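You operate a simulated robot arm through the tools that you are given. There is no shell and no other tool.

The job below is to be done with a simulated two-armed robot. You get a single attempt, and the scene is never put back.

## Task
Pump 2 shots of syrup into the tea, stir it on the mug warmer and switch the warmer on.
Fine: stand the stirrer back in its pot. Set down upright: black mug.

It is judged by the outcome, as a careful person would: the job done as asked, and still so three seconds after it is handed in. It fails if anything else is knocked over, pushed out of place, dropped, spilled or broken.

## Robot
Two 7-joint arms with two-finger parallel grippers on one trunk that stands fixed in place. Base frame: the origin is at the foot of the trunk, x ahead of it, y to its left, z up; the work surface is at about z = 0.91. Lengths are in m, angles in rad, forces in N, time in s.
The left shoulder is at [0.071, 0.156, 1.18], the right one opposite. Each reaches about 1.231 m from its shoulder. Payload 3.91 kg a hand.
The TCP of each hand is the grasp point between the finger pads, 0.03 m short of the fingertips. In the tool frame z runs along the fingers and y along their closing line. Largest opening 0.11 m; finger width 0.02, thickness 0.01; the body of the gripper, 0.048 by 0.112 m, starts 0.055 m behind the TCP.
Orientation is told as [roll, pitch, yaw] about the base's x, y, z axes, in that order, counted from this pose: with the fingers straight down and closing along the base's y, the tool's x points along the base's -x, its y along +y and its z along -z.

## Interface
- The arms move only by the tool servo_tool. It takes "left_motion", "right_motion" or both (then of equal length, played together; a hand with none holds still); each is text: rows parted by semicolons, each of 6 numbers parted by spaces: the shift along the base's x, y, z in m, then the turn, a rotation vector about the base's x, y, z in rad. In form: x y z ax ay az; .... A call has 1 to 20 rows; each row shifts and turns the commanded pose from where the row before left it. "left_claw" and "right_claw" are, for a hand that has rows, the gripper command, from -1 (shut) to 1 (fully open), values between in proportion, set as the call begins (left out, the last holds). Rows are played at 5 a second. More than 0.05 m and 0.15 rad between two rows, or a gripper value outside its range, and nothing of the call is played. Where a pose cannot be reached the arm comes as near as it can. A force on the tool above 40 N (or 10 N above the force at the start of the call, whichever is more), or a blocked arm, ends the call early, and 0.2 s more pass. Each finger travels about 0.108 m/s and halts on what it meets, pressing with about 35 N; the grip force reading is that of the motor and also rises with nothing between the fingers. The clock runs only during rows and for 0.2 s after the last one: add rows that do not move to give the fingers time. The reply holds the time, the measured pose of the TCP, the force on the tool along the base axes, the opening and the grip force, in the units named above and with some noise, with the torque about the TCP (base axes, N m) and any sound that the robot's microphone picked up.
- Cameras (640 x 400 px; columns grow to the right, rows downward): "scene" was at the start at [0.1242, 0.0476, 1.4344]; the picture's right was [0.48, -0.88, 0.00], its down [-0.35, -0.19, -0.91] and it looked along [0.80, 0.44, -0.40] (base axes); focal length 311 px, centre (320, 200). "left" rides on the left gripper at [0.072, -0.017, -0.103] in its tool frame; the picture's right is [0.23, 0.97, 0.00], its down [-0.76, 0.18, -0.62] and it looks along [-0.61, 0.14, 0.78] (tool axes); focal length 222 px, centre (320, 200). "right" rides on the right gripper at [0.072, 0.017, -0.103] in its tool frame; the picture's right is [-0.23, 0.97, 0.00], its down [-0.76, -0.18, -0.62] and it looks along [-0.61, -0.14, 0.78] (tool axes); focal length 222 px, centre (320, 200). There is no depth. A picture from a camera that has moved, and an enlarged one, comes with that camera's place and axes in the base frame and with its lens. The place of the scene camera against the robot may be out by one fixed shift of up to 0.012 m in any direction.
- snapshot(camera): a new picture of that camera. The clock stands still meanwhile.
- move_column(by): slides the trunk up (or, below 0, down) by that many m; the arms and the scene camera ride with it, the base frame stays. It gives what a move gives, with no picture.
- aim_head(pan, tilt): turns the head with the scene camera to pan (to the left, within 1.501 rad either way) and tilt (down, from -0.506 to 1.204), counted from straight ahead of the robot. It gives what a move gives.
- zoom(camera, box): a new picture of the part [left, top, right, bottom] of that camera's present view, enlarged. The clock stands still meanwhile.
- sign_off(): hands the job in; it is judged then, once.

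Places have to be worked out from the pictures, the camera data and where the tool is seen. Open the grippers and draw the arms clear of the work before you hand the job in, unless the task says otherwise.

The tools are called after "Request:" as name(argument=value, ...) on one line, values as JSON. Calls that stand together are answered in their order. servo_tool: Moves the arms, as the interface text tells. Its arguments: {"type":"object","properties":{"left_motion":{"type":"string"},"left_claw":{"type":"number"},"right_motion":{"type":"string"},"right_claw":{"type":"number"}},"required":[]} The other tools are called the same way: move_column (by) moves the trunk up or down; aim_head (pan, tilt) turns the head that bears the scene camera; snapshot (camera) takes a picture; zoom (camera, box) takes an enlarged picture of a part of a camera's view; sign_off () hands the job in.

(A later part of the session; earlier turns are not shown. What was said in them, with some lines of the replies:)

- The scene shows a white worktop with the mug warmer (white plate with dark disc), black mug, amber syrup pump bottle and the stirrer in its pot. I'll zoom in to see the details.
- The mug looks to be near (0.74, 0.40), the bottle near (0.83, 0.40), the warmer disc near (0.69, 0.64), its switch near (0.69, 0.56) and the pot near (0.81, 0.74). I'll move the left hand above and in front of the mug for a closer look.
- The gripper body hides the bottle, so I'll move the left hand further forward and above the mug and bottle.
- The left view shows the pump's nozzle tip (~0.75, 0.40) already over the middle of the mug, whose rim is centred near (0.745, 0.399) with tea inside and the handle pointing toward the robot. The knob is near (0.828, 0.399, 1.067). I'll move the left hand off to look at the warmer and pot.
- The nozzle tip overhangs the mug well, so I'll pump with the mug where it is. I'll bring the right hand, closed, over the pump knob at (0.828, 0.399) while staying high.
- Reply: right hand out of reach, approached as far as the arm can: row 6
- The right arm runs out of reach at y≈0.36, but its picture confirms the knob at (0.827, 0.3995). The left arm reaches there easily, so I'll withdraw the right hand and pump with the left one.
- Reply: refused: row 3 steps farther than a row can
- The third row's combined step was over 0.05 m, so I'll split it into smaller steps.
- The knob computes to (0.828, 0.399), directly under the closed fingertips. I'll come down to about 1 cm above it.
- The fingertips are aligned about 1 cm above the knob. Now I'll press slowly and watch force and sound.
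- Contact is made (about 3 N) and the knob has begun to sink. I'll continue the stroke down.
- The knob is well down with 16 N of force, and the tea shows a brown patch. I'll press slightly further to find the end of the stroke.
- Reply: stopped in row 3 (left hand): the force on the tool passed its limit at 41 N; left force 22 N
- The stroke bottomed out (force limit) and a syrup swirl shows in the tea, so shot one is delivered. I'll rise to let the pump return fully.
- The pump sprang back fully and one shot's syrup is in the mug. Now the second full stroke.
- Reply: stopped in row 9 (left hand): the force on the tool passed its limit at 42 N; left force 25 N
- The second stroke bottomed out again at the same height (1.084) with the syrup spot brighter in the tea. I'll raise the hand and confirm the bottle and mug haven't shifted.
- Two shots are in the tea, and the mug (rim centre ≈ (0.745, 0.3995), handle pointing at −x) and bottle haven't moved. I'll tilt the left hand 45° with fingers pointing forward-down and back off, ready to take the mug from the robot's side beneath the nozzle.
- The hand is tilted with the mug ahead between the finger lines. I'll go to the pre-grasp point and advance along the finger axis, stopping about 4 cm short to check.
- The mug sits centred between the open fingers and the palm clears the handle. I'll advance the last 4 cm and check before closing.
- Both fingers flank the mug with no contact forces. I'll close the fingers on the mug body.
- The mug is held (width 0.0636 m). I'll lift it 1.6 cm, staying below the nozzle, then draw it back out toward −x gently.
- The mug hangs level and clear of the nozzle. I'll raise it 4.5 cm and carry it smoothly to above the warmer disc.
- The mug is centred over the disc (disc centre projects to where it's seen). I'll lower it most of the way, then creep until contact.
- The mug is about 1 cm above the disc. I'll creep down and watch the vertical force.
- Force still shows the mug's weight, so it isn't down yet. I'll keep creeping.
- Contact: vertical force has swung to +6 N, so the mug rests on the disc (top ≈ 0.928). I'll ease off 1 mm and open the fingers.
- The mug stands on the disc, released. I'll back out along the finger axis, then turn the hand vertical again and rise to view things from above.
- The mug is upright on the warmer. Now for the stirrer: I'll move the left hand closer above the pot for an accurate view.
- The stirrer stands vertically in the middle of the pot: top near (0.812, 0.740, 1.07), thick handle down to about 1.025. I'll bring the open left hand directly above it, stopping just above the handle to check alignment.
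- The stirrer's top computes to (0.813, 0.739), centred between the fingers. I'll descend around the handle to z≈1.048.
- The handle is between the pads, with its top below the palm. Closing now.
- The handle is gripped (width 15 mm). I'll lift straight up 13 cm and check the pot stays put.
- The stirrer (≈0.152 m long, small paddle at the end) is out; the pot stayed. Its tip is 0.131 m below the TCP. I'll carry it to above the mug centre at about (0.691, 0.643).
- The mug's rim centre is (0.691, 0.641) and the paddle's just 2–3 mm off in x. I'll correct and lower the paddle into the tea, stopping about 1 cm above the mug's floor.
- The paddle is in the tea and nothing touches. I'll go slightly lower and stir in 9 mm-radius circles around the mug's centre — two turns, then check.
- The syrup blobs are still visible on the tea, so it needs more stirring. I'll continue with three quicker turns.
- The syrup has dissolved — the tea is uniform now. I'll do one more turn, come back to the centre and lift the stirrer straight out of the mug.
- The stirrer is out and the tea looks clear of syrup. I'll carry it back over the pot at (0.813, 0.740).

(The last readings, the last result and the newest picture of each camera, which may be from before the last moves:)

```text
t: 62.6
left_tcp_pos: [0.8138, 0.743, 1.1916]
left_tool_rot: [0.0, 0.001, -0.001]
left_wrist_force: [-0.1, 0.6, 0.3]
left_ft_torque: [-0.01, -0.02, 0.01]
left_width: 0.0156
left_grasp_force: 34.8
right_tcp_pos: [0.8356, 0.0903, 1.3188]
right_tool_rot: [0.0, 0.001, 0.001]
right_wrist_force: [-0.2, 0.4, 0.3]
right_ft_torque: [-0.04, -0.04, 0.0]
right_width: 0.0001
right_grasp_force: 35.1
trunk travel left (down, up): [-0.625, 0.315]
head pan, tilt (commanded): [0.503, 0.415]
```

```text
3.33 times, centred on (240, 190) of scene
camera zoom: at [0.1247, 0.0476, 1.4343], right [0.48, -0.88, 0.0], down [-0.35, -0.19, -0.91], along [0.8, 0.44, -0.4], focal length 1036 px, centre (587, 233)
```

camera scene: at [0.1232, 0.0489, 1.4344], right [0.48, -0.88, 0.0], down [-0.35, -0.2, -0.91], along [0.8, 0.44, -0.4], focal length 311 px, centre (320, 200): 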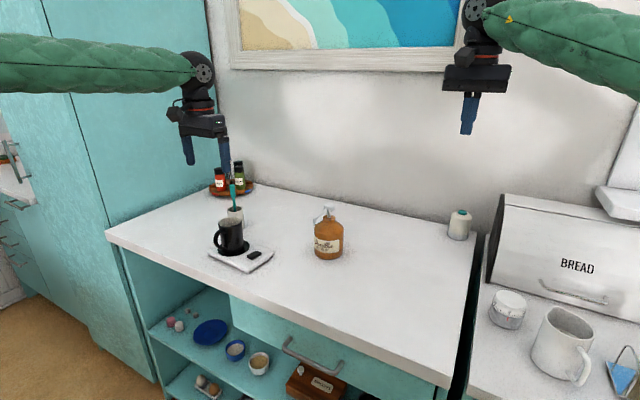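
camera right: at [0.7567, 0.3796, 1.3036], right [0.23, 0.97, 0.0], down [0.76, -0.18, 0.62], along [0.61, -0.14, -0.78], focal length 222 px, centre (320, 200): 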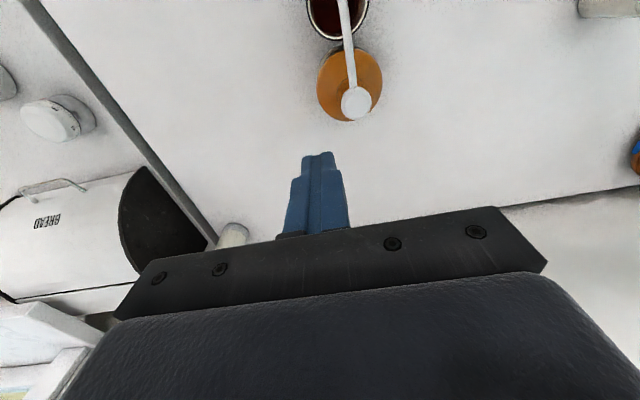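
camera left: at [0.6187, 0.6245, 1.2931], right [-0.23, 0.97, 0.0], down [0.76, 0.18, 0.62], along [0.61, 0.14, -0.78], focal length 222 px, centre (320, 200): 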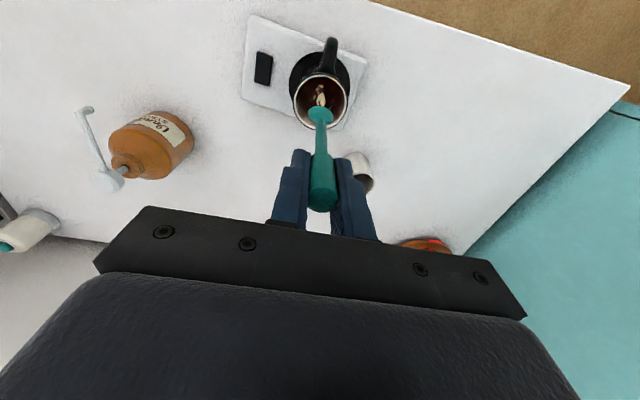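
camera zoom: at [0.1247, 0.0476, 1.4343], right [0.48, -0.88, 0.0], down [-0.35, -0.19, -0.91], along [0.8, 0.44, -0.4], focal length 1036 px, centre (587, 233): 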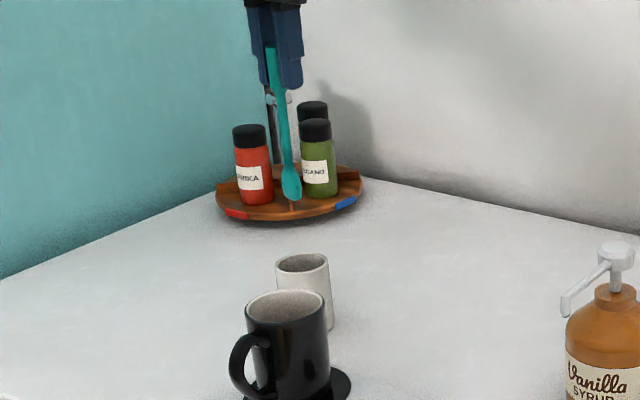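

The paddle tip (0.811, 0.7395) is within 2 mm of the pot's centre (0.810, 0.7385). I'll lower it into the pot, slowing at the end.

Request:
servo_tool(left_motion="-0.001 -0.001 -0.02 0 0 0; 0 0 -0.025 0 0 0; 0 0 -0.025 0 0 0; 0 0 -0.025 0 0 0; 0 0 -0.02 0 0 0; 0 0 -0.012 0 0 0; 0 0 -0.006 0 0 0; 0 0 0 0 0 0")

Request:
snapshot(camera="left")

Request:
zoom(camera="scene", box=[180, 130, 300, 250])

```text
t: 64.4
left_tcp_pos: [0.8126, 0.7379, 1.0592]
left_tool_rot: [-0.001, 0.001, 0.001]
left_wrist_force: [1.3, 1.6, 8.6]
left_ft_torque: [0.22, -0.07, -0.01]
left_width: 0.0153
left_grasp_force: 34.7
right_tcp_pos: [0.8337, 0.0908, 1.3209]
right_tool_rot: [-0.002, 0.0, 0.0]
right_wrist_force: [0.1, 0.1, -0.4]
right_ft_torque: [-0.01, 0.0, 0.0]
right_width: 0.0
right_grasp_force: 34.7
trunk travel left (down, up): [-0.625, 0.315]
head pan, tilt (commanded): [0.503, 0.415]
```

```text
taken
camera left: at [0.7412, 0.7198, 1.1628], right [-0.23, 0.97, 0.0], down [0.76, 0.18, 0.62], along [0.61, 0.14, -0.78], focal length 222 px, centre (320, 200)
```

left: 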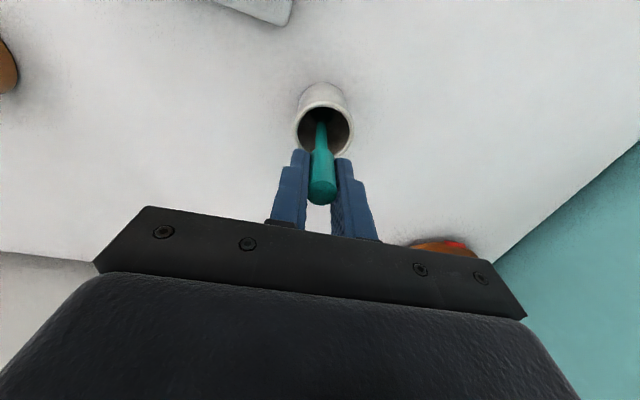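

```text
3.33 times, centred on (240, 190) of scene
camera zoom: at [0.1237, 0.047, 1.4346], right [0.48, -0.88, 0.0], down [-0.35, -0.19, -0.92], along [0.8, 0.44, -0.4], focal length 1036 px, centre (587, 233)
```

zoom: 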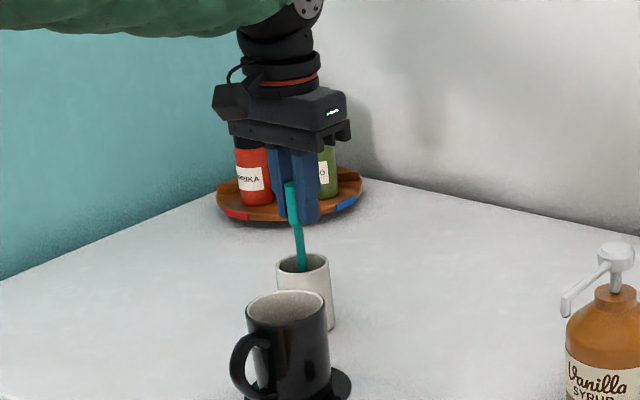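

The tip is touching the pot's floor (8.6 N up) and the stirrer's top is at its original height. I'll ease up slightly and open the fingers.

Request:
servo_tool(left_motion="0 0 0.002 0 0 0; 0 0 0 0 0 0")

Request:
zoom(camera="left", box=[240, 60, 400, 220])

```text
t: 65.0
left_tcp_pos: [0.8123, 0.7391, 1.0593]
left_tool_rot: [0.001, 0.003, 0.001]
left_wrist_force: [0.5, -1.5, 1.8]
left_ft_torque: [-0.1, 0.04, -0.01]
left_width: 0.0154
left_grasp_force: 35.1
right_tcp_pos: [0.8346, 0.0913, 1.3188]
right_tool_rot: [0.001, 0.0, 0.0]
right_wrist_force: [-0.6, -0.6, -0.5]
right_ft_torque: [0.01, 0.05, 0.04]
right_width: 0.0
right_grasp_force: 35.1
trunk travel left (down, up): [-0.625, 0.315]
head pan, tilt (commanded): [0.503, 0.415]
```

```text
2.50 times, centred on (320, 140) of left
camera zoom: at [0.7416, 0.7204, 1.1631], right [-0.23, 0.97, 0.0], down [0.76, 0.18, 0.62], along [0.61, 0.14, -0.78], focal length 555 px, centre (320, 350)
```

zoom: 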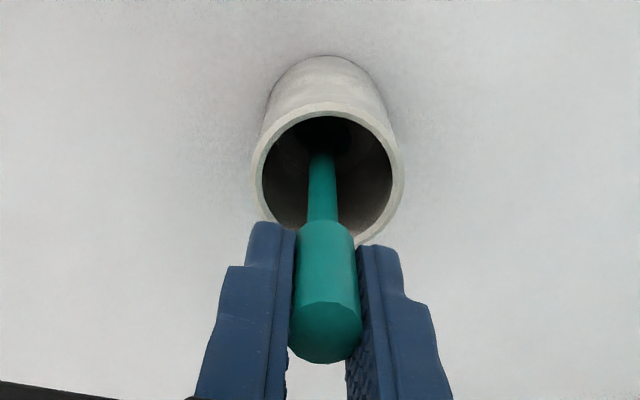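

It's resting on the floor with little load. I'll open partway first so the stirrer settles gently.

Request:
servo_tool(left_motion="0 0 0 0 0 0; 0 0 0 0 0 0; 0 0 0 0 0 0", left_claw=-0.4)

Request:
zoom(camera="left", box=[240, 60, 400, 220])

Request:
zoom(camera="scene", box=[180, 130, 300, 250])

```text
t: 65.8
left_tcp_pos: [0.8119, 0.7395, 1.0586]
left_tool_rot: [-0.002, 0.002, 0.002]
left_wrist_force: [0.6, 0.2, 0.0]
left_ft_torque: [0.01, -0.01, 0.02]
left_width: 0.0329
left_grasp_force: 0.1
right_tcp_pos: [0.8345, 0.0905, 1.3186]
right_tool_rot: [0.0, 0.0, 0.001]
right_wrist_force: [0.4, -0.6, 0.1]
right_ft_torque: [0.02, -0.03, -0.01]
right_width: 0.0
right_grasp_force: 35.3
trunk travel left (down, up): [-0.625, 0.315]
head pan, tilt (commanded): [0.503, 0.415]
```

```text
2.50 times, centred on (320, 140) of left
camera zoom: at [0.7418, 0.7208, 1.1631], right [-0.23, 0.97, 0.0], down [0.76, 0.18, 0.62], along [0.61, 0.14, -0.78], focal length 555 px, centre (320, 350)
```

zoom: 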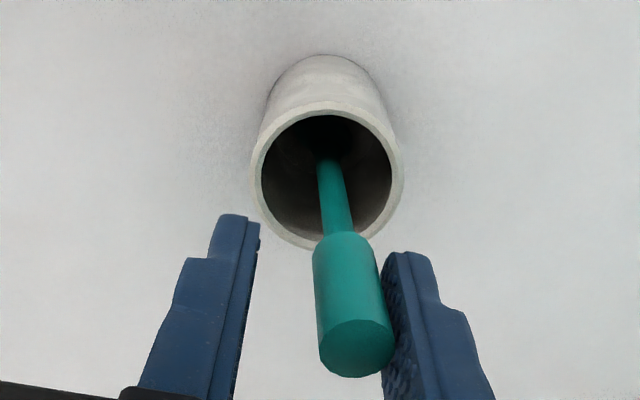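

```text
3.33 times, centred on (240, 190) of scene
camera zoom: at [0.1245, 0.0476, 1.4344], right [0.48, -0.88, 0.0], down [-0.35, -0.19, -0.91], along [0.8, 0.44, -0.4], focal length 1036 px, centre (587, 233)
```

zoom: 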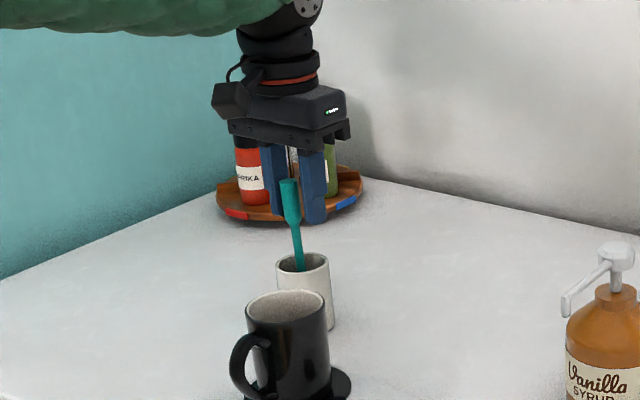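

The stirrer is leaning lightly on the +y finger. I'll widen the fingers in small steps so it settles gently against the pot rim, and look again.

Request:
servo_tool(left_motion="0 0 0 0 0 0", left_claw=-0.25)

Request:
servo_tool(left_motion="0 0 0 0 0 0", left_claw=-0.1)

Request:
zoom(camera="left", box=[240, 60, 400, 220])

Request:
zoom(camera="scene", box=[180, 130, 300, 250])

```text
t: 66.2
left_tcp_pos: [0.8125, 0.7391, 1.0594]
left_tool_rot: [0.0, 0.002, 0.003]
left_wrist_force: [0.8, 0.5, -0.4]
left_ft_torque: [-0.01, -0.02, 0.01]
left_width: 0.0414
left_grasp_force: 0.0
right_tcp_pos: [0.8355, 0.0901, 1.319]
right_tool_rot: [0.0, 0.001, -0.001]
right_wrist_force: [-0.3, 0.2, 0.1]
right_ft_torque: [-0.02, 0.0, 0.0]
right_width: 0.0001
right_grasp_force: 35.1
trunk travel left (down, up): [-0.625, 0.315]
head pan, tilt (commanded): [0.503, 0.415]
```

```text
t: 66.6
left_tcp_pos: [0.8119, 0.7378, 1.0594]
left_tool_rot: [0.0, 0.003, 0.001]
left_wrist_force: [-0.6, -0.1, -0.2]
left_ft_torque: [0.0, -0.02, 0.01]
left_width: 0.0496
left_grasp_force: 0.0
right_tcp_pos: [0.8356, 0.0906, 1.3183]
right_tool_rot: [0.001, -0.001, 0.0]
right_wrist_force: [0.9, -0.5, 0.2]
right_ft_torque: [0.01, -0.03, -0.01]
right_width: 0.0001
right_grasp_force: 35.4
trunk travel left (down, up): [-0.625, 0.315]
head pan, tilt (commanded): [0.503, 0.415]
```

```text
2.50 times, centred on (320, 140) of left
camera zoom: at [0.7418, 0.7207, 1.1632], right [-0.23, 0.97, 0.0], down [0.76, 0.18, 0.62], along [0.61, 0.14, -0.78], focal length 555 px, centre (320, 350)
```

zoom: 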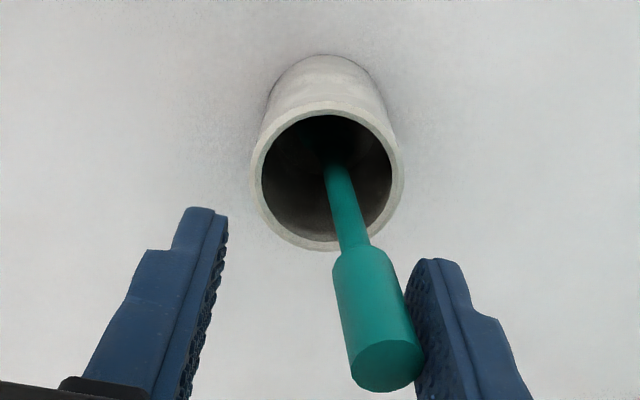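

```text
3.33 times, centred on (240, 190) of scene
camera zoom: at [0.1244, 0.0475, 1.4344], right [0.48, -0.88, 0.0], down [-0.35, -0.19, -0.91], along [0.8, 0.44, -0.4], focal length 1036 px, centre (587, 233)
```

zoom: 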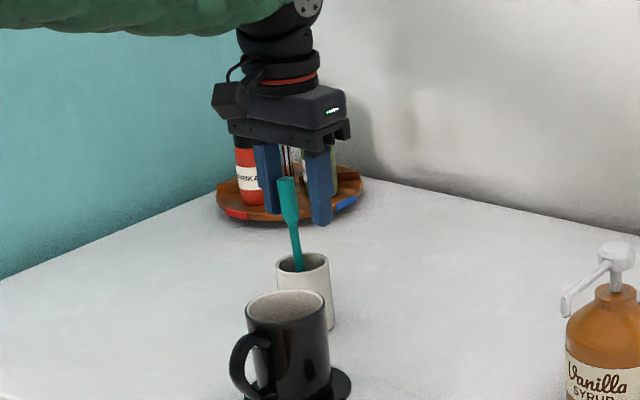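

It continues to lean with the +y finger, under control. I'll widen further until it rests on the rim by itself.

Request:
servo_tool(left_motion="0 0 0 0 0 0", left_claw=0.05)

Request:
servo_tool(left_motion="0 0 0 0 0 0", left_claw=0.2)

Request:
zoom(camera="left", box=[240, 60, 400, 220])

Request:
zoom(camera="scene", box=[180, 130, 300, 250])

```text
t: 67.0
left_tcp_pos: [0.8117, 0.7394, 1.0586]
left_tool_rot: [0.001, 0.003, -0.001]
left_wrist_force: [0.2, -0.9, 0.4]
left_ft_torque: [-0.03, 0.02, -0.02]
left_width: 0.0577
left_grasp_force: 0.0
right_tcp_pos: [0.8346, 0.0904, 1.3191]
right_tool_rot: [0.0, 0.0, 0.001]
right_wrist_force: [0.3, 0.3, 0.1]
right_ft_torque: [-0.01, 0.01, 0.0]
right_width: 0.0
right_grasp_force: 34.6
trunk travel left (down, up): [-0.625, 0.315]
head pan, tilt (commanded): [0.503, 0.415]
```

```text
t: 67.4
left_tcp_pos: [0.811, 0.7395, 1.0594]
left_tool_rot: [0.0, 0.001, 0.003]
left_wrist_force: [0.4, 0.4, 0.4]
left_ft_torque: [0.01, -0.03, 0.02]
left_width: 0.0659
left_grasp_force: 0.1
right_tcp_pos: [0.8356, 0.0904, 1.3191]
right_tool_rot: [0.0, 0.001, 0.0]
right_wrist_force: [0.6, 0.1, 0.2]
right_ft_torque: [0.03, -0.05, -0.02]
right_width: 0.0
right_grasp_force: 34.7
trunk travel left (down, up): [-0.625, 0.315]
head pan, tilt (commanded): [0.503, 0.415]
```

```text
2.50 times, centred on (320, 140) of left
camera zoom: at [0.7418, 0.7207, 1.1632], right [-0.23, 0.97, 0.0], down [0.76, 0.18, 0.62], along [0.61, 0.14, -0.78], focal length 555 px, centre (320, 350)
```

zoom: 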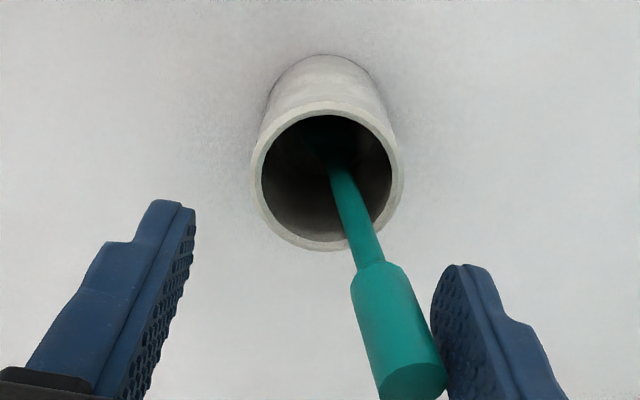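

```text
3.33 times, centred on (240, 190) of scene
camera zoom: at [0.1244, 0.0475, 1.4344], right [0.48, -0.88, 0.0], down [-0.35, -0.19, -0.91], along [0.8, 0.44, -0.4], focal length 1036 px, centre (587, 233)
```

zoom: 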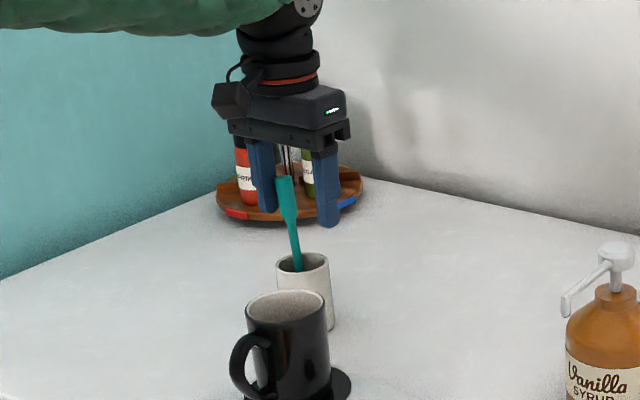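

Nearly at the rim now. I'll open further and check that it rests on its own.

Request:
servo_tool(left_motion="0 0 0 0 0 0", left_claw=0.35)

Request:
servo_tool(left_motion="0 0 0 0 0 0", left_claw=0.5)

Request:
servo_tool(left_motion="0 0 0 0 0 0; 0 0 0 0 0 0", left_claw=0.7)

Request:
zoom(camera="left", box=[240, 60, 400, 220])

Request:
zoom(camera="scene", box=[180, 130, 300, 250])

```text
t: 67.8
left_tcp_pos: [0.8121, 0.7389, 1.0579]
left_tool_rot: [-0.001, 0.003, 0.0]
left_wrist_force: [0.3, 0.0, -0.1]
left_ft_torque: [-0.02, 0.01, -0.01]
left_width: 0.0745
left_grasp_force: 0.0
right_tcp_pos: [0.8347, 0.0895, 1.3196]
right_tool_rot: [-0.001, 0.001, -0.001]
right_wrist_force: [0.0, -0.6, -0.1]
right_ft_torque: [0.04, 0.01, -0.01]
right_width: 0.0001
right_grasp_force: 34.8
trunk travel left (down, up): [-0.625, 0.315]
head pan, tilt (commanded): [0.503, 0.415]
```

```text
t: 68.2
left_tcp_pos: [0.8116, 0.7395, 1.0581]
left_tool_rot: [0.0, 0.002, 0.0]
left_wrist_force: [-0.5, 0.8, 0.4]
left_ft_torque: [0.03, -0.03, -0.05]
left_width: 0.0824
left_grasp_force: 0.0
right_tcp_pos: [0.8353, 0.0893, 1.319]
right_tool_rot: [0.0, 0.001, 0.0]
right_wrist_force: [-0.2, 0.2, -0.5]
right_ft_torque: [-0.01, 0.02, 0.01]
right_width: 0.0
right_grasp_force: 35.1
trunk travel left (down, up): [-0.625, 0.315]
head pan, tilt (commanded): [0.503, 0.415]
```

```text
t: 68.8
left_tcp_pos: [0.8124, 0.7382, 1.0585]
left_tool_rot: [0.001, 0.002, 0.002]
left_wrist_force: [0.6, -0.5, -0.5]
left_ft_torque: [-0.02, -0.03, 0.02]
left_width: 0.0937
left_grasp_force: 0.0
right_tcp_pos: [0.836, 0.09, 1.3194]
right_tool_rot: [0.001, -0.001, 0.001]
right_wrist_force: [0.7, 0.2, 0.1]
right_ft_torque: [-0.01, 0.0, -0.05]
right_width: 0.0
right_grasp_force: 34.7
trunk travel left (down, up): [-0.625, 0.315]
head pan, tilt (commanded): [0.503, 0.415]
```

```text
2.50 times, centred on (320, 140) of left
camera zoom: at [0.7418, 0.7207, 1.1632], right [-0.23, 0.97, 0.0], down [0.76, 0.18, 0.62], along [0.61, 0.14, -0.78], focal length 555 px, centre (320, 350)
```

zoom: 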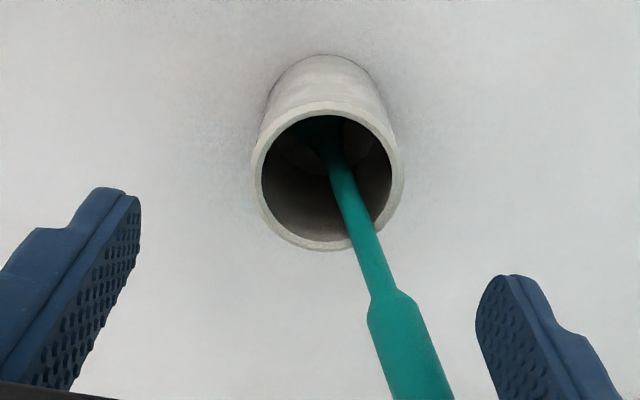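

```text
3.33 times, centred on (240, 190) of scene
camera zoom: at [0.1244, 0.0475, 1.4344], right [0.48, -0.88, 0.0], down [-0.35, -0.19, -0.91], along [0.8, 0.44, -0.4], focal length 1036 px, centre (587, 233)
```

zoom: 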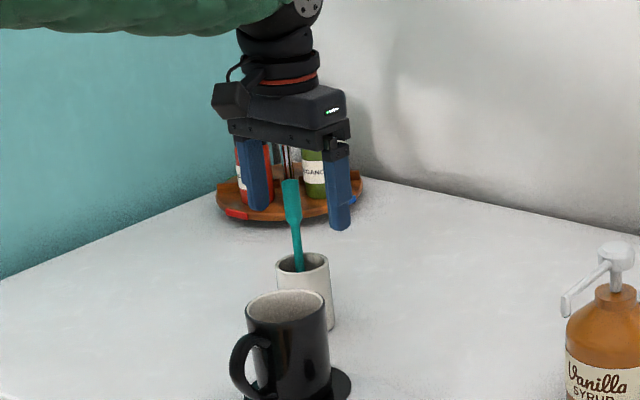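

The stirrer now rests on the pot rim by itself, clear of both fingers. I'll open fully and rise straight up.

Request:
servo_tool(left_motion="0 0 0.015 0 0 0; 0 0 0.03 0 0 0; 0 0 0.035 0 0 0; 0 0 0.035 0 0 0; 0 0 0.035 0 0 0; 0 0 0.03 0 0 0")

Request:
servo_tool(left_motion="-0.045 -0.015 0 0 0 0; -0.045 -0.015 0 0 0 0; 0 0 0 0 0 0")

Request:
snapshot(camera="left")

Request:
zoom(camera="left", box=[240, 60, 400, 220])

Request:
zoom(camera="scene", box=[180, 150, 300, 270])

```text
t: 70.2
left_tcp_pos: [0.8121, 0.7337, 1.2399]
left_tool_rot: [0.001, 0.001, 0.0]
left_wrist_force: [0.3, 0.0, -0.4]
left_ft_torque: [-0.02, 0.0, -0.02]
left_width: 0.0935
left_grasp_force: 0.1
right_tcp_pos: [0.8345, 0.0907, 1.3187]
right_tool_rot: [0.001, 0.001, -0.001]
right_wrist_force: [0.1, -0.2, 0.2]
right_ft_torque: [0.0, -0.01, -0.02]
right_width: 0.0
right_grasp_force: 35.2
trunk travel left (down, up): [-0.625, 0.315]
head pan, tilt (commanded): [0.503, 0.415]
```

```text
t: 71.0
left_tcp_pos: [0.7219, 0.7048, 1.2375]
left_tool_rot: [0.0, 0.005, 0.001]
left_wrist_force: [0.5, 1.0, 0.7]
left_ft_torque: [0.02, -0.01, 0.02]
left_width: 0.0935
left_grasp_force: 0.1
right_tcp_pos: [0.8371, 0.091, 1.3178]
right_tool_rot: [0.0, 0.002, 0.001]
right_wrist_force: [0.3, -0.1, -0.6]
right_ft_torque: [0.01, 0.03, -0.02]
right_width: 0.0
right_grasp_force: 35.1
trunk travel left (down, up): [-0.625, 0.315]
head pan, tilt (commanded): [0.503, 0.415]
```

```text
taken
camera left: at [0.6509, 0.6864, 1.3422], right [-0.23, 0.97, 0.0], down [0.76, 0.18, 0.62], along [0.6, 0.14, -0.78], focal length 222 px, centre (320, 200)
```

left: 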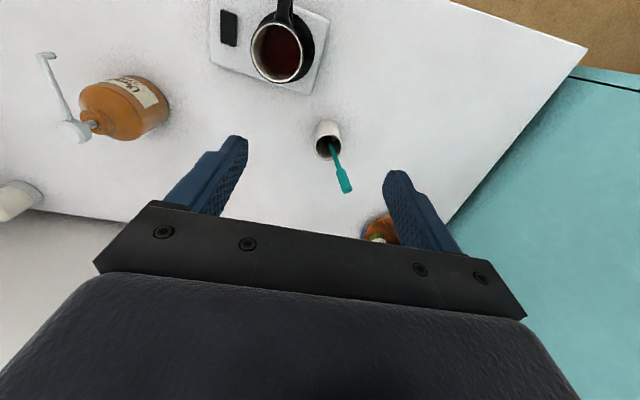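

```text
2.50 times, centred on (320, 140) of left
camera zoom: at [0.6509, 0.6864, 1.3422], right [-0.23, 0.97, 0.0], down [0.76, 0.18, 0.62], along [0.6, 0.14, -0.78], focal length 555 px, centre (320, 350)
```

zoom: 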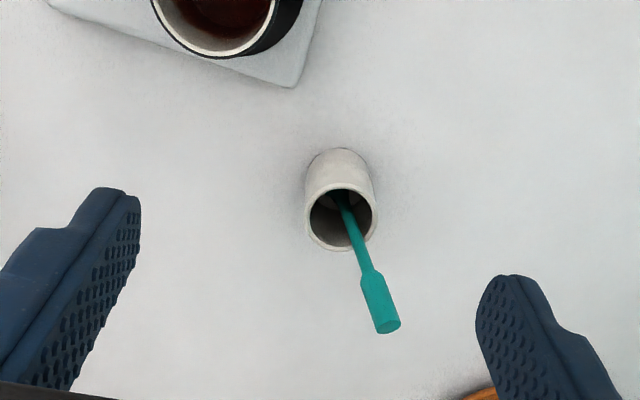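

```text
3.33 times, centred on (240, 210) of scene
camera zoom: at [0.1265, 0.0473, 1.434], right [0.48, -0.88, 0.0], down [-0.36, -0.19, -0.91], along [0.8, 0.44, -0.41], focal length 1036 px, centre (587, 167)
```

zoom: 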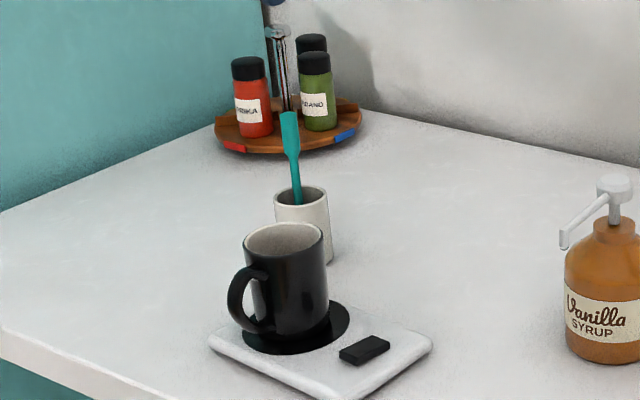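

The stirrer stands in its pot, pot unmoved, and the mug sits upright on the warmer. Next, the switch: I'll move in for a close look at the black rocker.

Request:
servo_tool(left_motion="-0.02 -0.036 -0.01 0 0 0; -0.02 -0.036 -0.01 0 0 0; -0.02 -0.036 -0.01 0 0 0; -0.02 -0.036 -0.01 0 0 0; 0 0 0 0 0 0")

Request:
zoom(camera="left", box=[280, 80, 360, 150])

Request:
snapshot(camera="left")

Request:
zoom(camera="scene", box=[230, 240, 280, 275])

```text
t: 72.2
left_tcp_pos: [0.6398, 0.5621, 1.1972]
left_tool_rot: [0.0, 0.002, 0.002]
left_wrist_force: [-0.3, 0.8, 0.1]
left_ft_torque: [-0.01, 0.01, 0.0]
left_width: 0.0936
left_grasp_force: 0.1
right_tcp_pos: [0.8354, 0.092, 1.3187]
right_tool_rot: [-0.001, 0.003, 0.0]
right_wrist_force: [-0.4, -0.3, -0.2]
right_ft_torque: [0.01, -0.02, -0.01]
right_width: 0.0001
right_grasp_force: 35.4
trunk travel left (down, up): [-0.625, 0.315]
head pan, tilt (commanded): [0.503, 0.415]
```

```text
5.71 times, centred on (320, 115) of left
camera zoom: at [0.57, 0.5442, 1.3013], right [-0.23, 0.97, 0.0], down [0.76, 0.18, 0.62], along [0.61, 0.14, -0.78], focal length 1269 px, centre (320, 686)
```

zoom: 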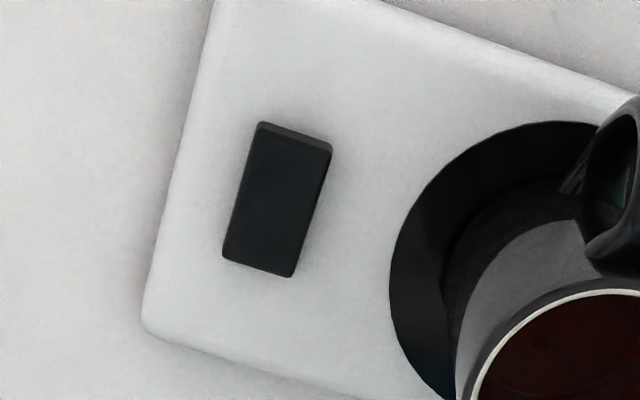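

```text
taken
camera left: at [0.57, 0.5442, 1.3013], right [-0.23, 0.97, 0.0], down [0.76, 0.18, 0.62], along [0.61, 0.14, -0.78], focal length 222 px, centre (320, 200)
```

left: 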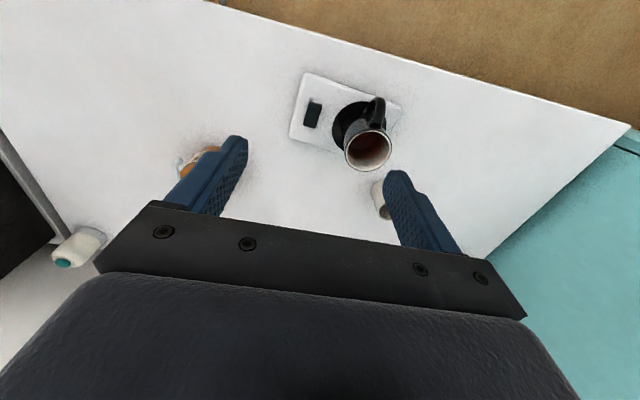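

```text
11.43 times, centred on (255, 258) of scene
camera zoom: at [0.1246, 0.0482, 1.4343], right [0.48, -0.88, 0.0], down [-0.35, -0.2, -0.91], along [0.8, 0.44, -0.4], focal length 3550 px, centre (1063, -457)
```

zoom: 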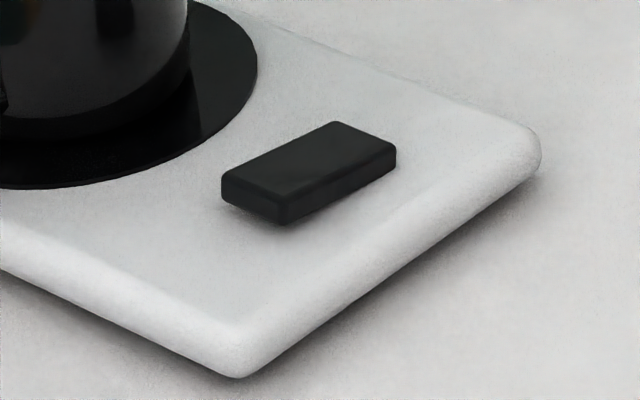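

The rocker's robot-side end (x≈0.67, y≈0.560) is raised and its far end is pressed, so pressing the near end switches it on. To keep the wide gripper body off the mug, I'll close the fingers and yaw the hand +90° first.

Request:
servo_tool(left_motion="0 0 0 0 0 0.1428; 0 0 0 0 0 0.1428; 0 0 0 0 0 0.1428; 0 0 0 0 0 0.1428; 0 0 0 0 0 0.1428; 0 0 0 0 0 0.1428; 0 0 0 0 0 0.1428; 0 0 0 0 0 0.1428; 0 0 0 0 0 0.1428; 0 0 0 0 0 0.1428; 0 0 0 0 0 0.1428; 0 0 0 0 0 0", left_claw=-1)

Request:
snapshot(camera="left")

Request:
snapshot(camera="scene")

```text
t: 74.8
left_tcp_pos: [0.6419, 0.5636, 1.1975]
left_tool_rot: [0.0, 0.003, 1.574]
left_wrist_force: [-0.3, 0.1, -0.7]
left_ft_torque: [-0.01, 0.0, -0.01]
left_width: 0.0
left_grasp_force: 35.0
right_tcp_pos: [0.8344, 0.0911, 1.3192]
right_tool_rot: [-0.001, 0.0, -0.001]
right_wrist_force: [-0.3, 0.4, -0.2]
right_ft_torque: [0.0, -0.01, 0.0]
right_width: 0.0001
right_grasp_force: 35.0
trunk travel left (down, up): [-0.625, 0.315]
head pan, tilt (commanded): [0.503, 0.415]
```

```text
taken
camera left: at [0.6606, 0.4905, 1.3022], right [-0.97, -0.23, 0.0], down [-0.18, 0.76, 0.62], along [-0.14, 0.61, -0.78], focal length 222 px, centre (320, 200)
```

left: 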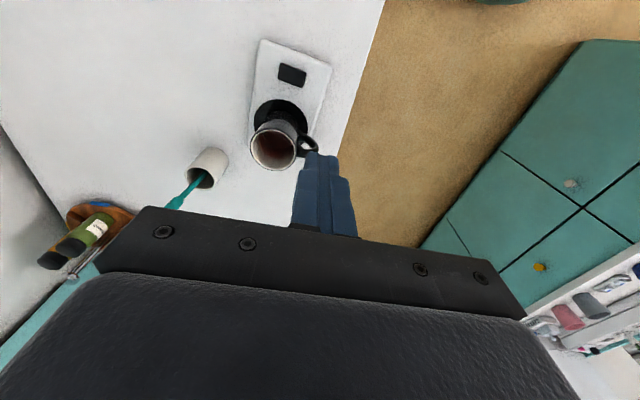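

```text
taken
camera scene: at [0.1243, 0.0476, 1.4344], right [0.48, -0.88, 0.0], down [-0.35, -0.19, -0.91], along [0.8, 0.44, -0.4], focal length 311 px, centre (320, 200)
```

scene: 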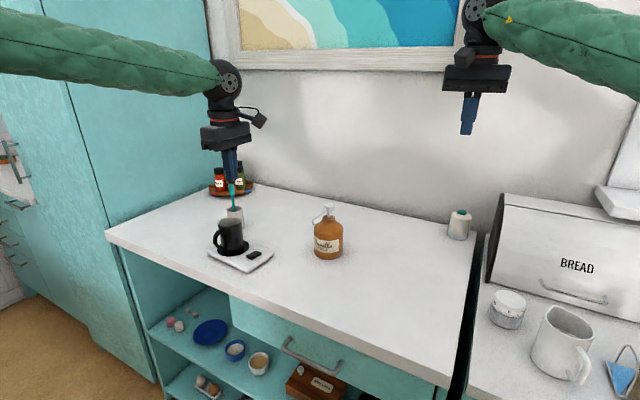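

The yaw worked and the hand is clear. I'll zoom on the switch from this new angle to refine its position.

Request:
zoom(camera="left", box=[250, 40, 340, 110])

```text
5.71 times, centred on (295, 75) of left
camera zoom: at [0.6606, 0.4905, 1.3022], right [-0.97, -0.23, 0.0], down [-0.18, 0.76, 0.62], along [-0.14, 0.61, -0.78], focal length 1269 px, centre (463, 914)
```

zoom: 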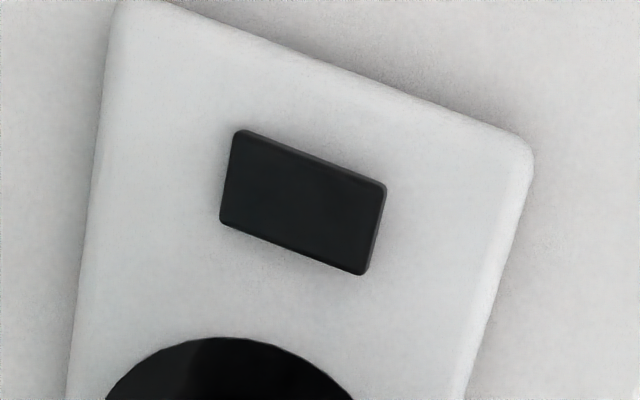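

The rocker spans x≈0.667–0.706 at y≈0.5595. I'll place the closed fingertips over its raised near end (0.674, 0.560) and come down to about 1.5 cm above.

Request:
servo_tool(left_motion="0.017 -0.0015 0 0 0 0; 0.016 -0.0015 0 0 0 0; 0 0 -0.04 0 0 0; 0 0 -0.04 0 0 0; 0 0 -0.04 0 0 0; 0 0 -0.04 0 0 0; 0 0 -0.03 0 0 0; 0 0 -0.018 0 0 0; 0 0 0 0 0 0")

Request:
snapshot(camera="left")

Request:
zoom(camera="scene", box=[200, 200, 300, 280])

```text
t: 76.8
left_tcp_pos: [0.6731, 0.5615, 0.99]
left_tool_rot: [0.001, -0.001, 1.571]
left_wrist_force: [-0.5, -0.3, -0.7]
left_ft_torque: [-0.01, -0.01, 0.03]
left_width: 0.0
left_grasp_force: 35.1
right_tcp_pos: [0.8339, 0.0913, 1.319]
right_tool_rot: [0.001, 0.001, -0.001]
right_wrist_force: [0.1, 0.0, -0.4]
right_ft_torque: [0.0, 0.03, 0.01]
right_width: 0.0001
right_grasp_force: 34.7
trunk travel left (down, up): [-0.625, 0.315]
head pan, tilt (commanded): [0.503, 0.415]
```

```text
taken
camera left: at [0.6925, 0.4883, 1.0948], right [-0.97, -0.23, 0.0], down [-0.18, 0.76, 0.62], along [-0.14, 0.61, -0.78], focal length 222 px, centre (320, 200)
```

left: 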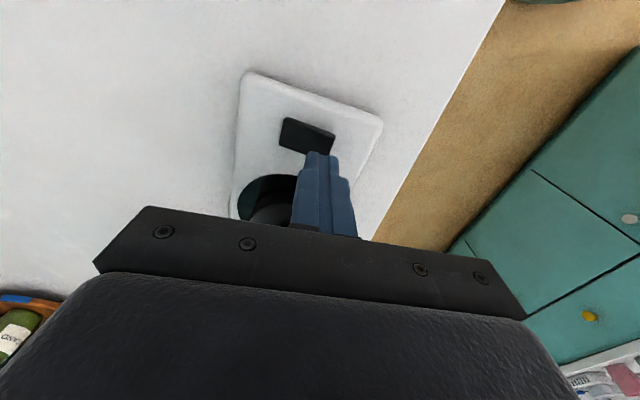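

```text
5.00 times, centred on (250, 240) of scene
camera zoom: at [0.1241, 0.0473, 1.4344], right [0.48, -0.88, 0.0], down [-0.35, -0.19, -0.91], along [0.8, 0.44, -0.4], focal length 1553 px, centre (670, 0)
```

zoom: 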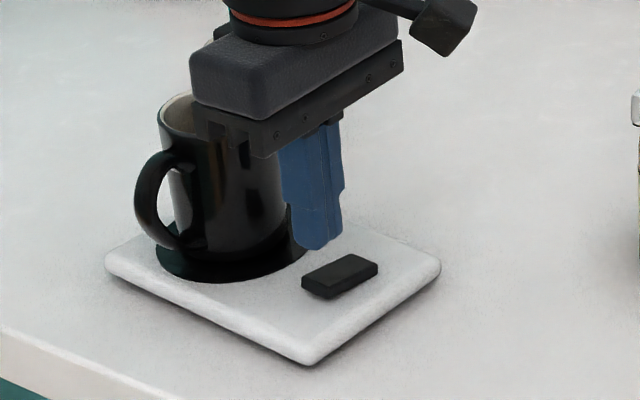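

The fingertips are right above the rocker's near end. I'll press down slowly, watching force and sound.

Request:
servo_tool(left_motion="0 0 -0.004 0 0 0; 0 0 -0.004 0 0 0; 0 0 -0.004 0 0 0; 0 0 -0.003 0 0 0; 0 0 -0.003 0 0 0; 0 0 0 0 0 0")

Request:
zoom(camera="scene", box=[200, 200, 300, 280])

```text
t: 78.2
left_tcp_pos: [0.6748, 0.5605, 0.9727]
left_tool_rot: [0.001, 0.0, 1.569]
left_wrist_force: [-0.2, -0.4, 0.2]
left_ft_torque: [0.02, 0.0, -0.03]
left_width: 0.0001
left_grasp_force: 34.9
right_tcp_pos: [0.8348, 0.0903, 1.3188]
right_tool_rot: [-0.001, 0.001, 0.0]
right_wrist_force: [0.4, -0.1, 0.3]
right_ft_torque: [-0.01, -0.02, -0.02]
right_width: 0.0
right_grasp_force: 35.8
trunk travel left (down, up): [-0.625, 0.315]
head pan, tilt (commanded): [0.503, 0.415]
```

```text
5.00 times, centred on (250, 240) of scene
camera zoom: at [0.1243, 0.0475, 1.4344], right [0.48, -0.88, 0.0], down [-0.35, -0.19, -0.91], along [0.8, 0.44, -0.4], focal length 1553 px, centre (670, 0)
```

zoom: 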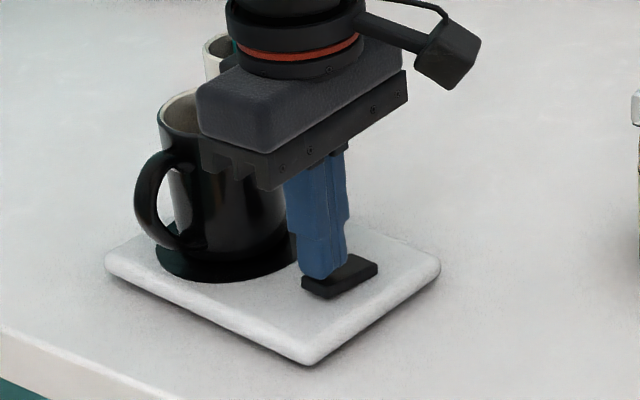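

The tip is just about at the rocker's raised end, no force yet. I'll keep pressing in small steps.

Request:
servo_tool(left_motion="0 0 -0.002 0 0 0; 0 0 -0.002 0 0 0; 0 0 -0.002 0 0 0; 0 0 -0.002 0 0 0; 0 0 0 0 0 0")

Request:
zoom(camera="scene", box=[200, 200, 300, 280])

```text
t: 79.4
left_tcp_pos: [0.6755, 0.5612, 0.9661]
left_tool_rot: [-0.003, -0.001, 1.571]
left_wrist_force: [-3.2, 18.8, 27.5]
left_ft_torque: [0.53, -0.13, 0.14]
left_width: 0.0
left_grasp_force: 35.1
right_tcp_pos: [0.8335, 0.0902, 1.3217]
right_tool_rot: [0.0, -0.001, 0.002]
right_wrist_force: [-0.7, -0.3, 0.3]
right_ft_torque: [-0.01, 0.0, 0.02]
right_width: 0.0
right_grasp_force: 35.3
trunk travel left (down, up): [-0.625, 0.315]
head pan, tilt (commanded): [0.503, 0.415]
heard: click
```

```text
5.00 times, centred on (250, 240) of scene
camera zoom: at [0.1218, 0.0479, 1.435], right [0.48, -0.88, 0.0], down [-0.35, -0.2, -0.92], along [0.8, 0.44, -0.4], focal length 1553 px, centre (670, 0)
```

zoom: 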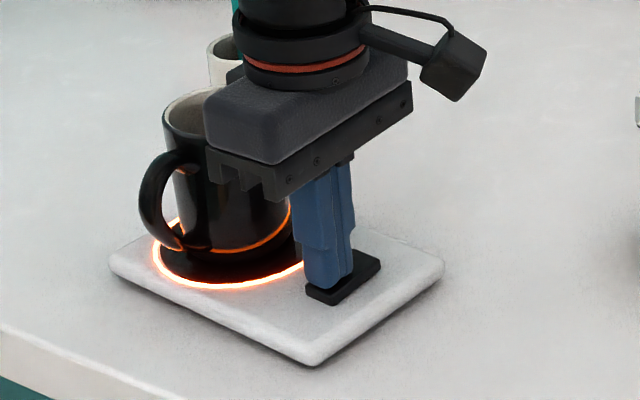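

A click was heard and the warmer's ring glows — it's on. I'll lift straight off the switch.

Request:
servo_tool(left_motion="0 0 0.003 0 0 0; 0 0 0.006 0 0 0; 0 0 0.02 0 0 0; 0 0 0.035 0 0 0; 0 0 0.04 0 0 0; 0 0 0.045 0 0 0; 0 0 0.045 0 0 0")

Request:
snapshot(camera="left")

Request:
zoom(camera="scene", box=[190, 150, 310, 280])

```text
t: 81.0
left_tcp_pos: [0.6736, 0.5622, 1.1589]
left_tool_rot: [0.001, 0.0, 1.57]
left_wrist_force: [-0.4, -0.2, 0.8]
left_ft_torque: [0.04, 0.02, -0.01]
left_width: 0.0002
left_grasp_force: 34.8
right_tcp_pos: [0.8337, 0.0897, 1.32]
right_tool_rot: [-0.001, -0.001, -0.001]
right_wrist_force: [0.1, -0.8, 0.9]
right_ft_torque: [0.05, -0.03, 0.03]
right_width: 0.0001
right_grasp_force: 35.2
trunk travel left (down, up): [-0.625, 0.315]
head pan, tilt (commanded): [0.503, 0.415]
```

```text
taken
camera left: at [0.6928, 0.4891, 1.2632], right [-0.97, -0.23, 0.0], down [-0.18, 0.76, 0.62], along [-0.14, 0.61, -0.78], focal length 222 px, centre (320, 200)
```

left: 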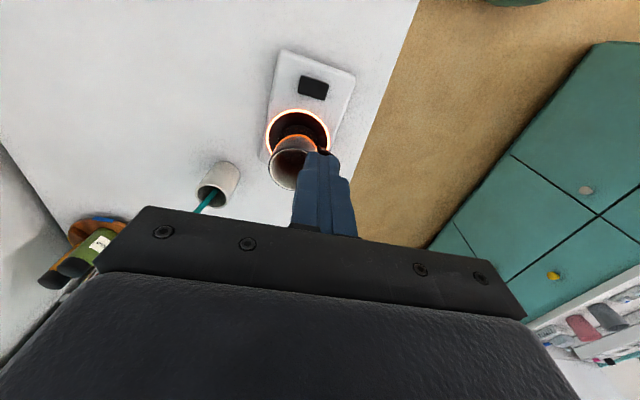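

```text
3.08 times, centred on (250, 215) of scene
camera zoom: at [0.1235, 0.0466, 1.4344], right [0.48, -0.88, 0.0], down [-0.35, -0.19, -0.92], along [0.8, 0.44, -0.4], focal length 956 px, centre (535, 154)
```

zoom: 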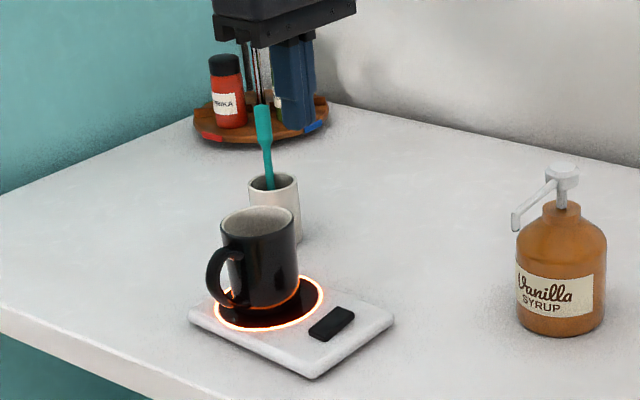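

The rocker has flipped and the ring stays lit; mug, pot, stirrer and bottle are all in place. I'll withdraw the left arm up and back, unwinding the yaw, and open both grippers.

Request:
servo_tool(left_motion="0 0 0.045 0 0 0; 0 0 0.045 0 0 0; 0 0 0.045 0 0 0; -0.018 0.008 0.003 0 0 -0.1428; -0.018 0.008 0.003 0 0 -0.1428; -0.018 0.008 0.003 0 0 -0.1428; -0.018 0.008 0.003 0 0 -0.1428; -0.018 0.008 0.003 0 0 -0.1428; -0.018 0.008 0.003 0 0 -0.1428; -0.018 0.008 0.003 0 0 -0.1428; -0.018 0.008 0.003 0 0 -0.1428; -0.018 0.008 0.003 0 0 -0.1428; -0.018 0.008 0.003 0 0 -0.1428; 0 0 0 0 0 -0.1428; 0 0 0 0 0 0; 0 0 0 0 0 0", right_motion="0 0 0 0 0 0; 0 0 0 0 0 0; 0 0 0 0 0 0; 0 0 0 0 0 0; 0 0 0 0 0 0; 0 0 0 0 0 0; 0 0 0 0 0 0; 0 0 0 0 0 0; 0 0 0 0 0 0; 0 0 0 0 0 0; 0 0 0 0 0 0; 0 0 0 0 0 0; 0 0 0 0 0 0; 0 0 0 0 0 0; 0 0 0 0 0 0; 0 0 0 0 0 0", left_claw=1, right_claw=1)

Request:
snapshot(camera="scene")

Request:
zoom(camera="scene", box=[190, 150, 370, 280])

Request:
snapshot(camera="left")

```text
t: 84.4
left_tcp_pos: [0.4952, 0.6398, 1.3224]
left_tool_rot: [-0.002, 0.002, 0.001]
left_wrist_force: [-0.3, 0.3, 0.4]
left_ft_torque: [-0.02, 0.01, 0.0]
left_width: 0.11
left_grasp_force: 0.1
right_tcp_pos: [0.8346, 0.0907, 1.319]
right_tool_rot: [0.0, 0.0, 0.0]
right_wrist_force: [-0.1, -0.7, -0.6]
right_ft_torque: [-0.01, -0.02, 0.0]
right_width: 0.1099
right_grasp_force: 0.2
trunk travel left (down, up): [-0.625, 0.315]
head pan, tilt (commanded): [0.503, 0.415]
```

```text
taken
camera scene: at [0.1243, 0.0476, 1.4344], right [0.48, -0.88, 0.0], down [-0.35, -0.19, -0.91], along [0.8, 0.44, -0.4], focal length 311 px, centre (320, 200)
```

scene: 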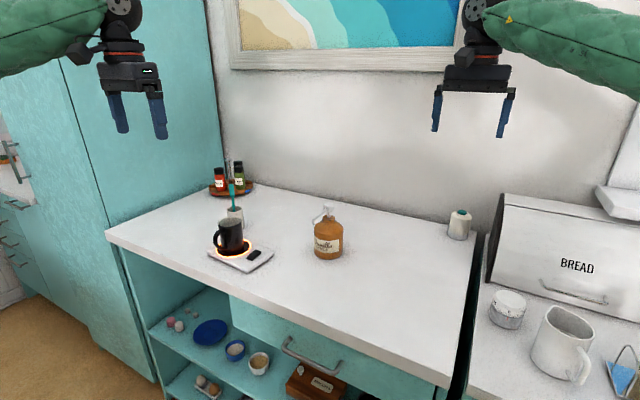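

```text
3.08 times, centred on (280, 215) of scene
camera zoom: at [0.1243, 0.0476, 1.4344], right [0.48, -0.88, 0.0], down [-0.35, -0.19, -0.91], along [0.8, 0.44, -0.4], focal length 956 px, centre (443, 154)
```

zoom: 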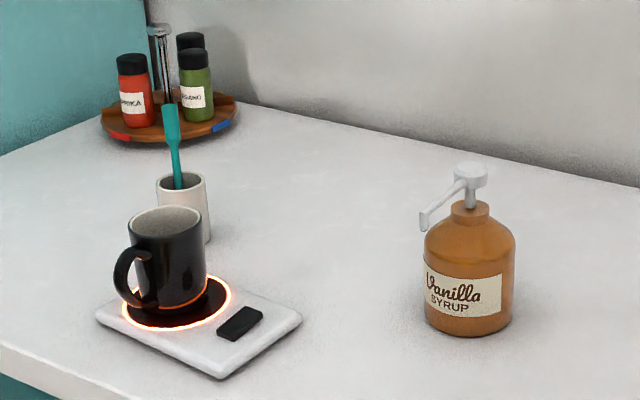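

```text
taken
camera left: at [0.4245, 0.6218, 1.4277], right [-0.23, 0.97, 0.0], down [0.76, 0.18, 0.62], along [0.61, 0.14, -0.78], focal length 222 px, centre (320, 200)
```

left: 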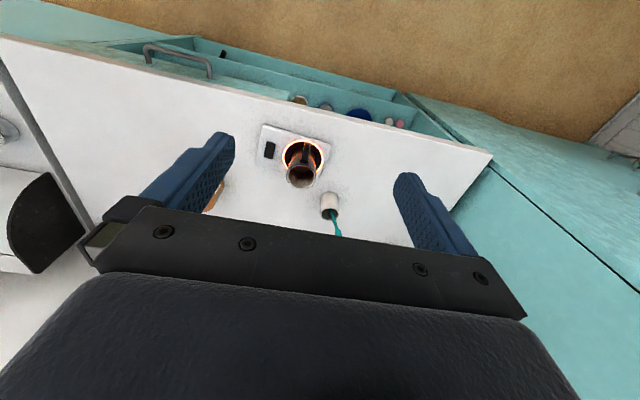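

All done: two shots pumped, tea stirred on the warmer, stirrer standing in its pot, warmer lit, mug upright on the disc, and both arms are clear with grippers open. Handing the job in.

Request:
sign_off()

```text
The job is handed in.
```

The tea has two shots of syrup, it's stirred and on the mug warmer, and the warmer is on. I've handed the job in.

- **Syrup:** I gave two full pump strokes with the mug under the nozzle. The syrup showed up in the tea after each one.
- **Stirring:** I moved the mug to the warmer disc and stirred there until the syrup was no longer visible. The mug is standing upright.
- **Stirrer:** It's back in its pot, but it leans on the rim at about 20–25°. It stood straight at the start.
- **Warmer:** I pressed the raised end of the switch, heard a click, and the ring lit up and stayed lit.

In the last pictures nothing looks knocked over or spilled. The bottle, pot and warmer look to be where they were. Both arms are clear of the worktop with the grippers open.
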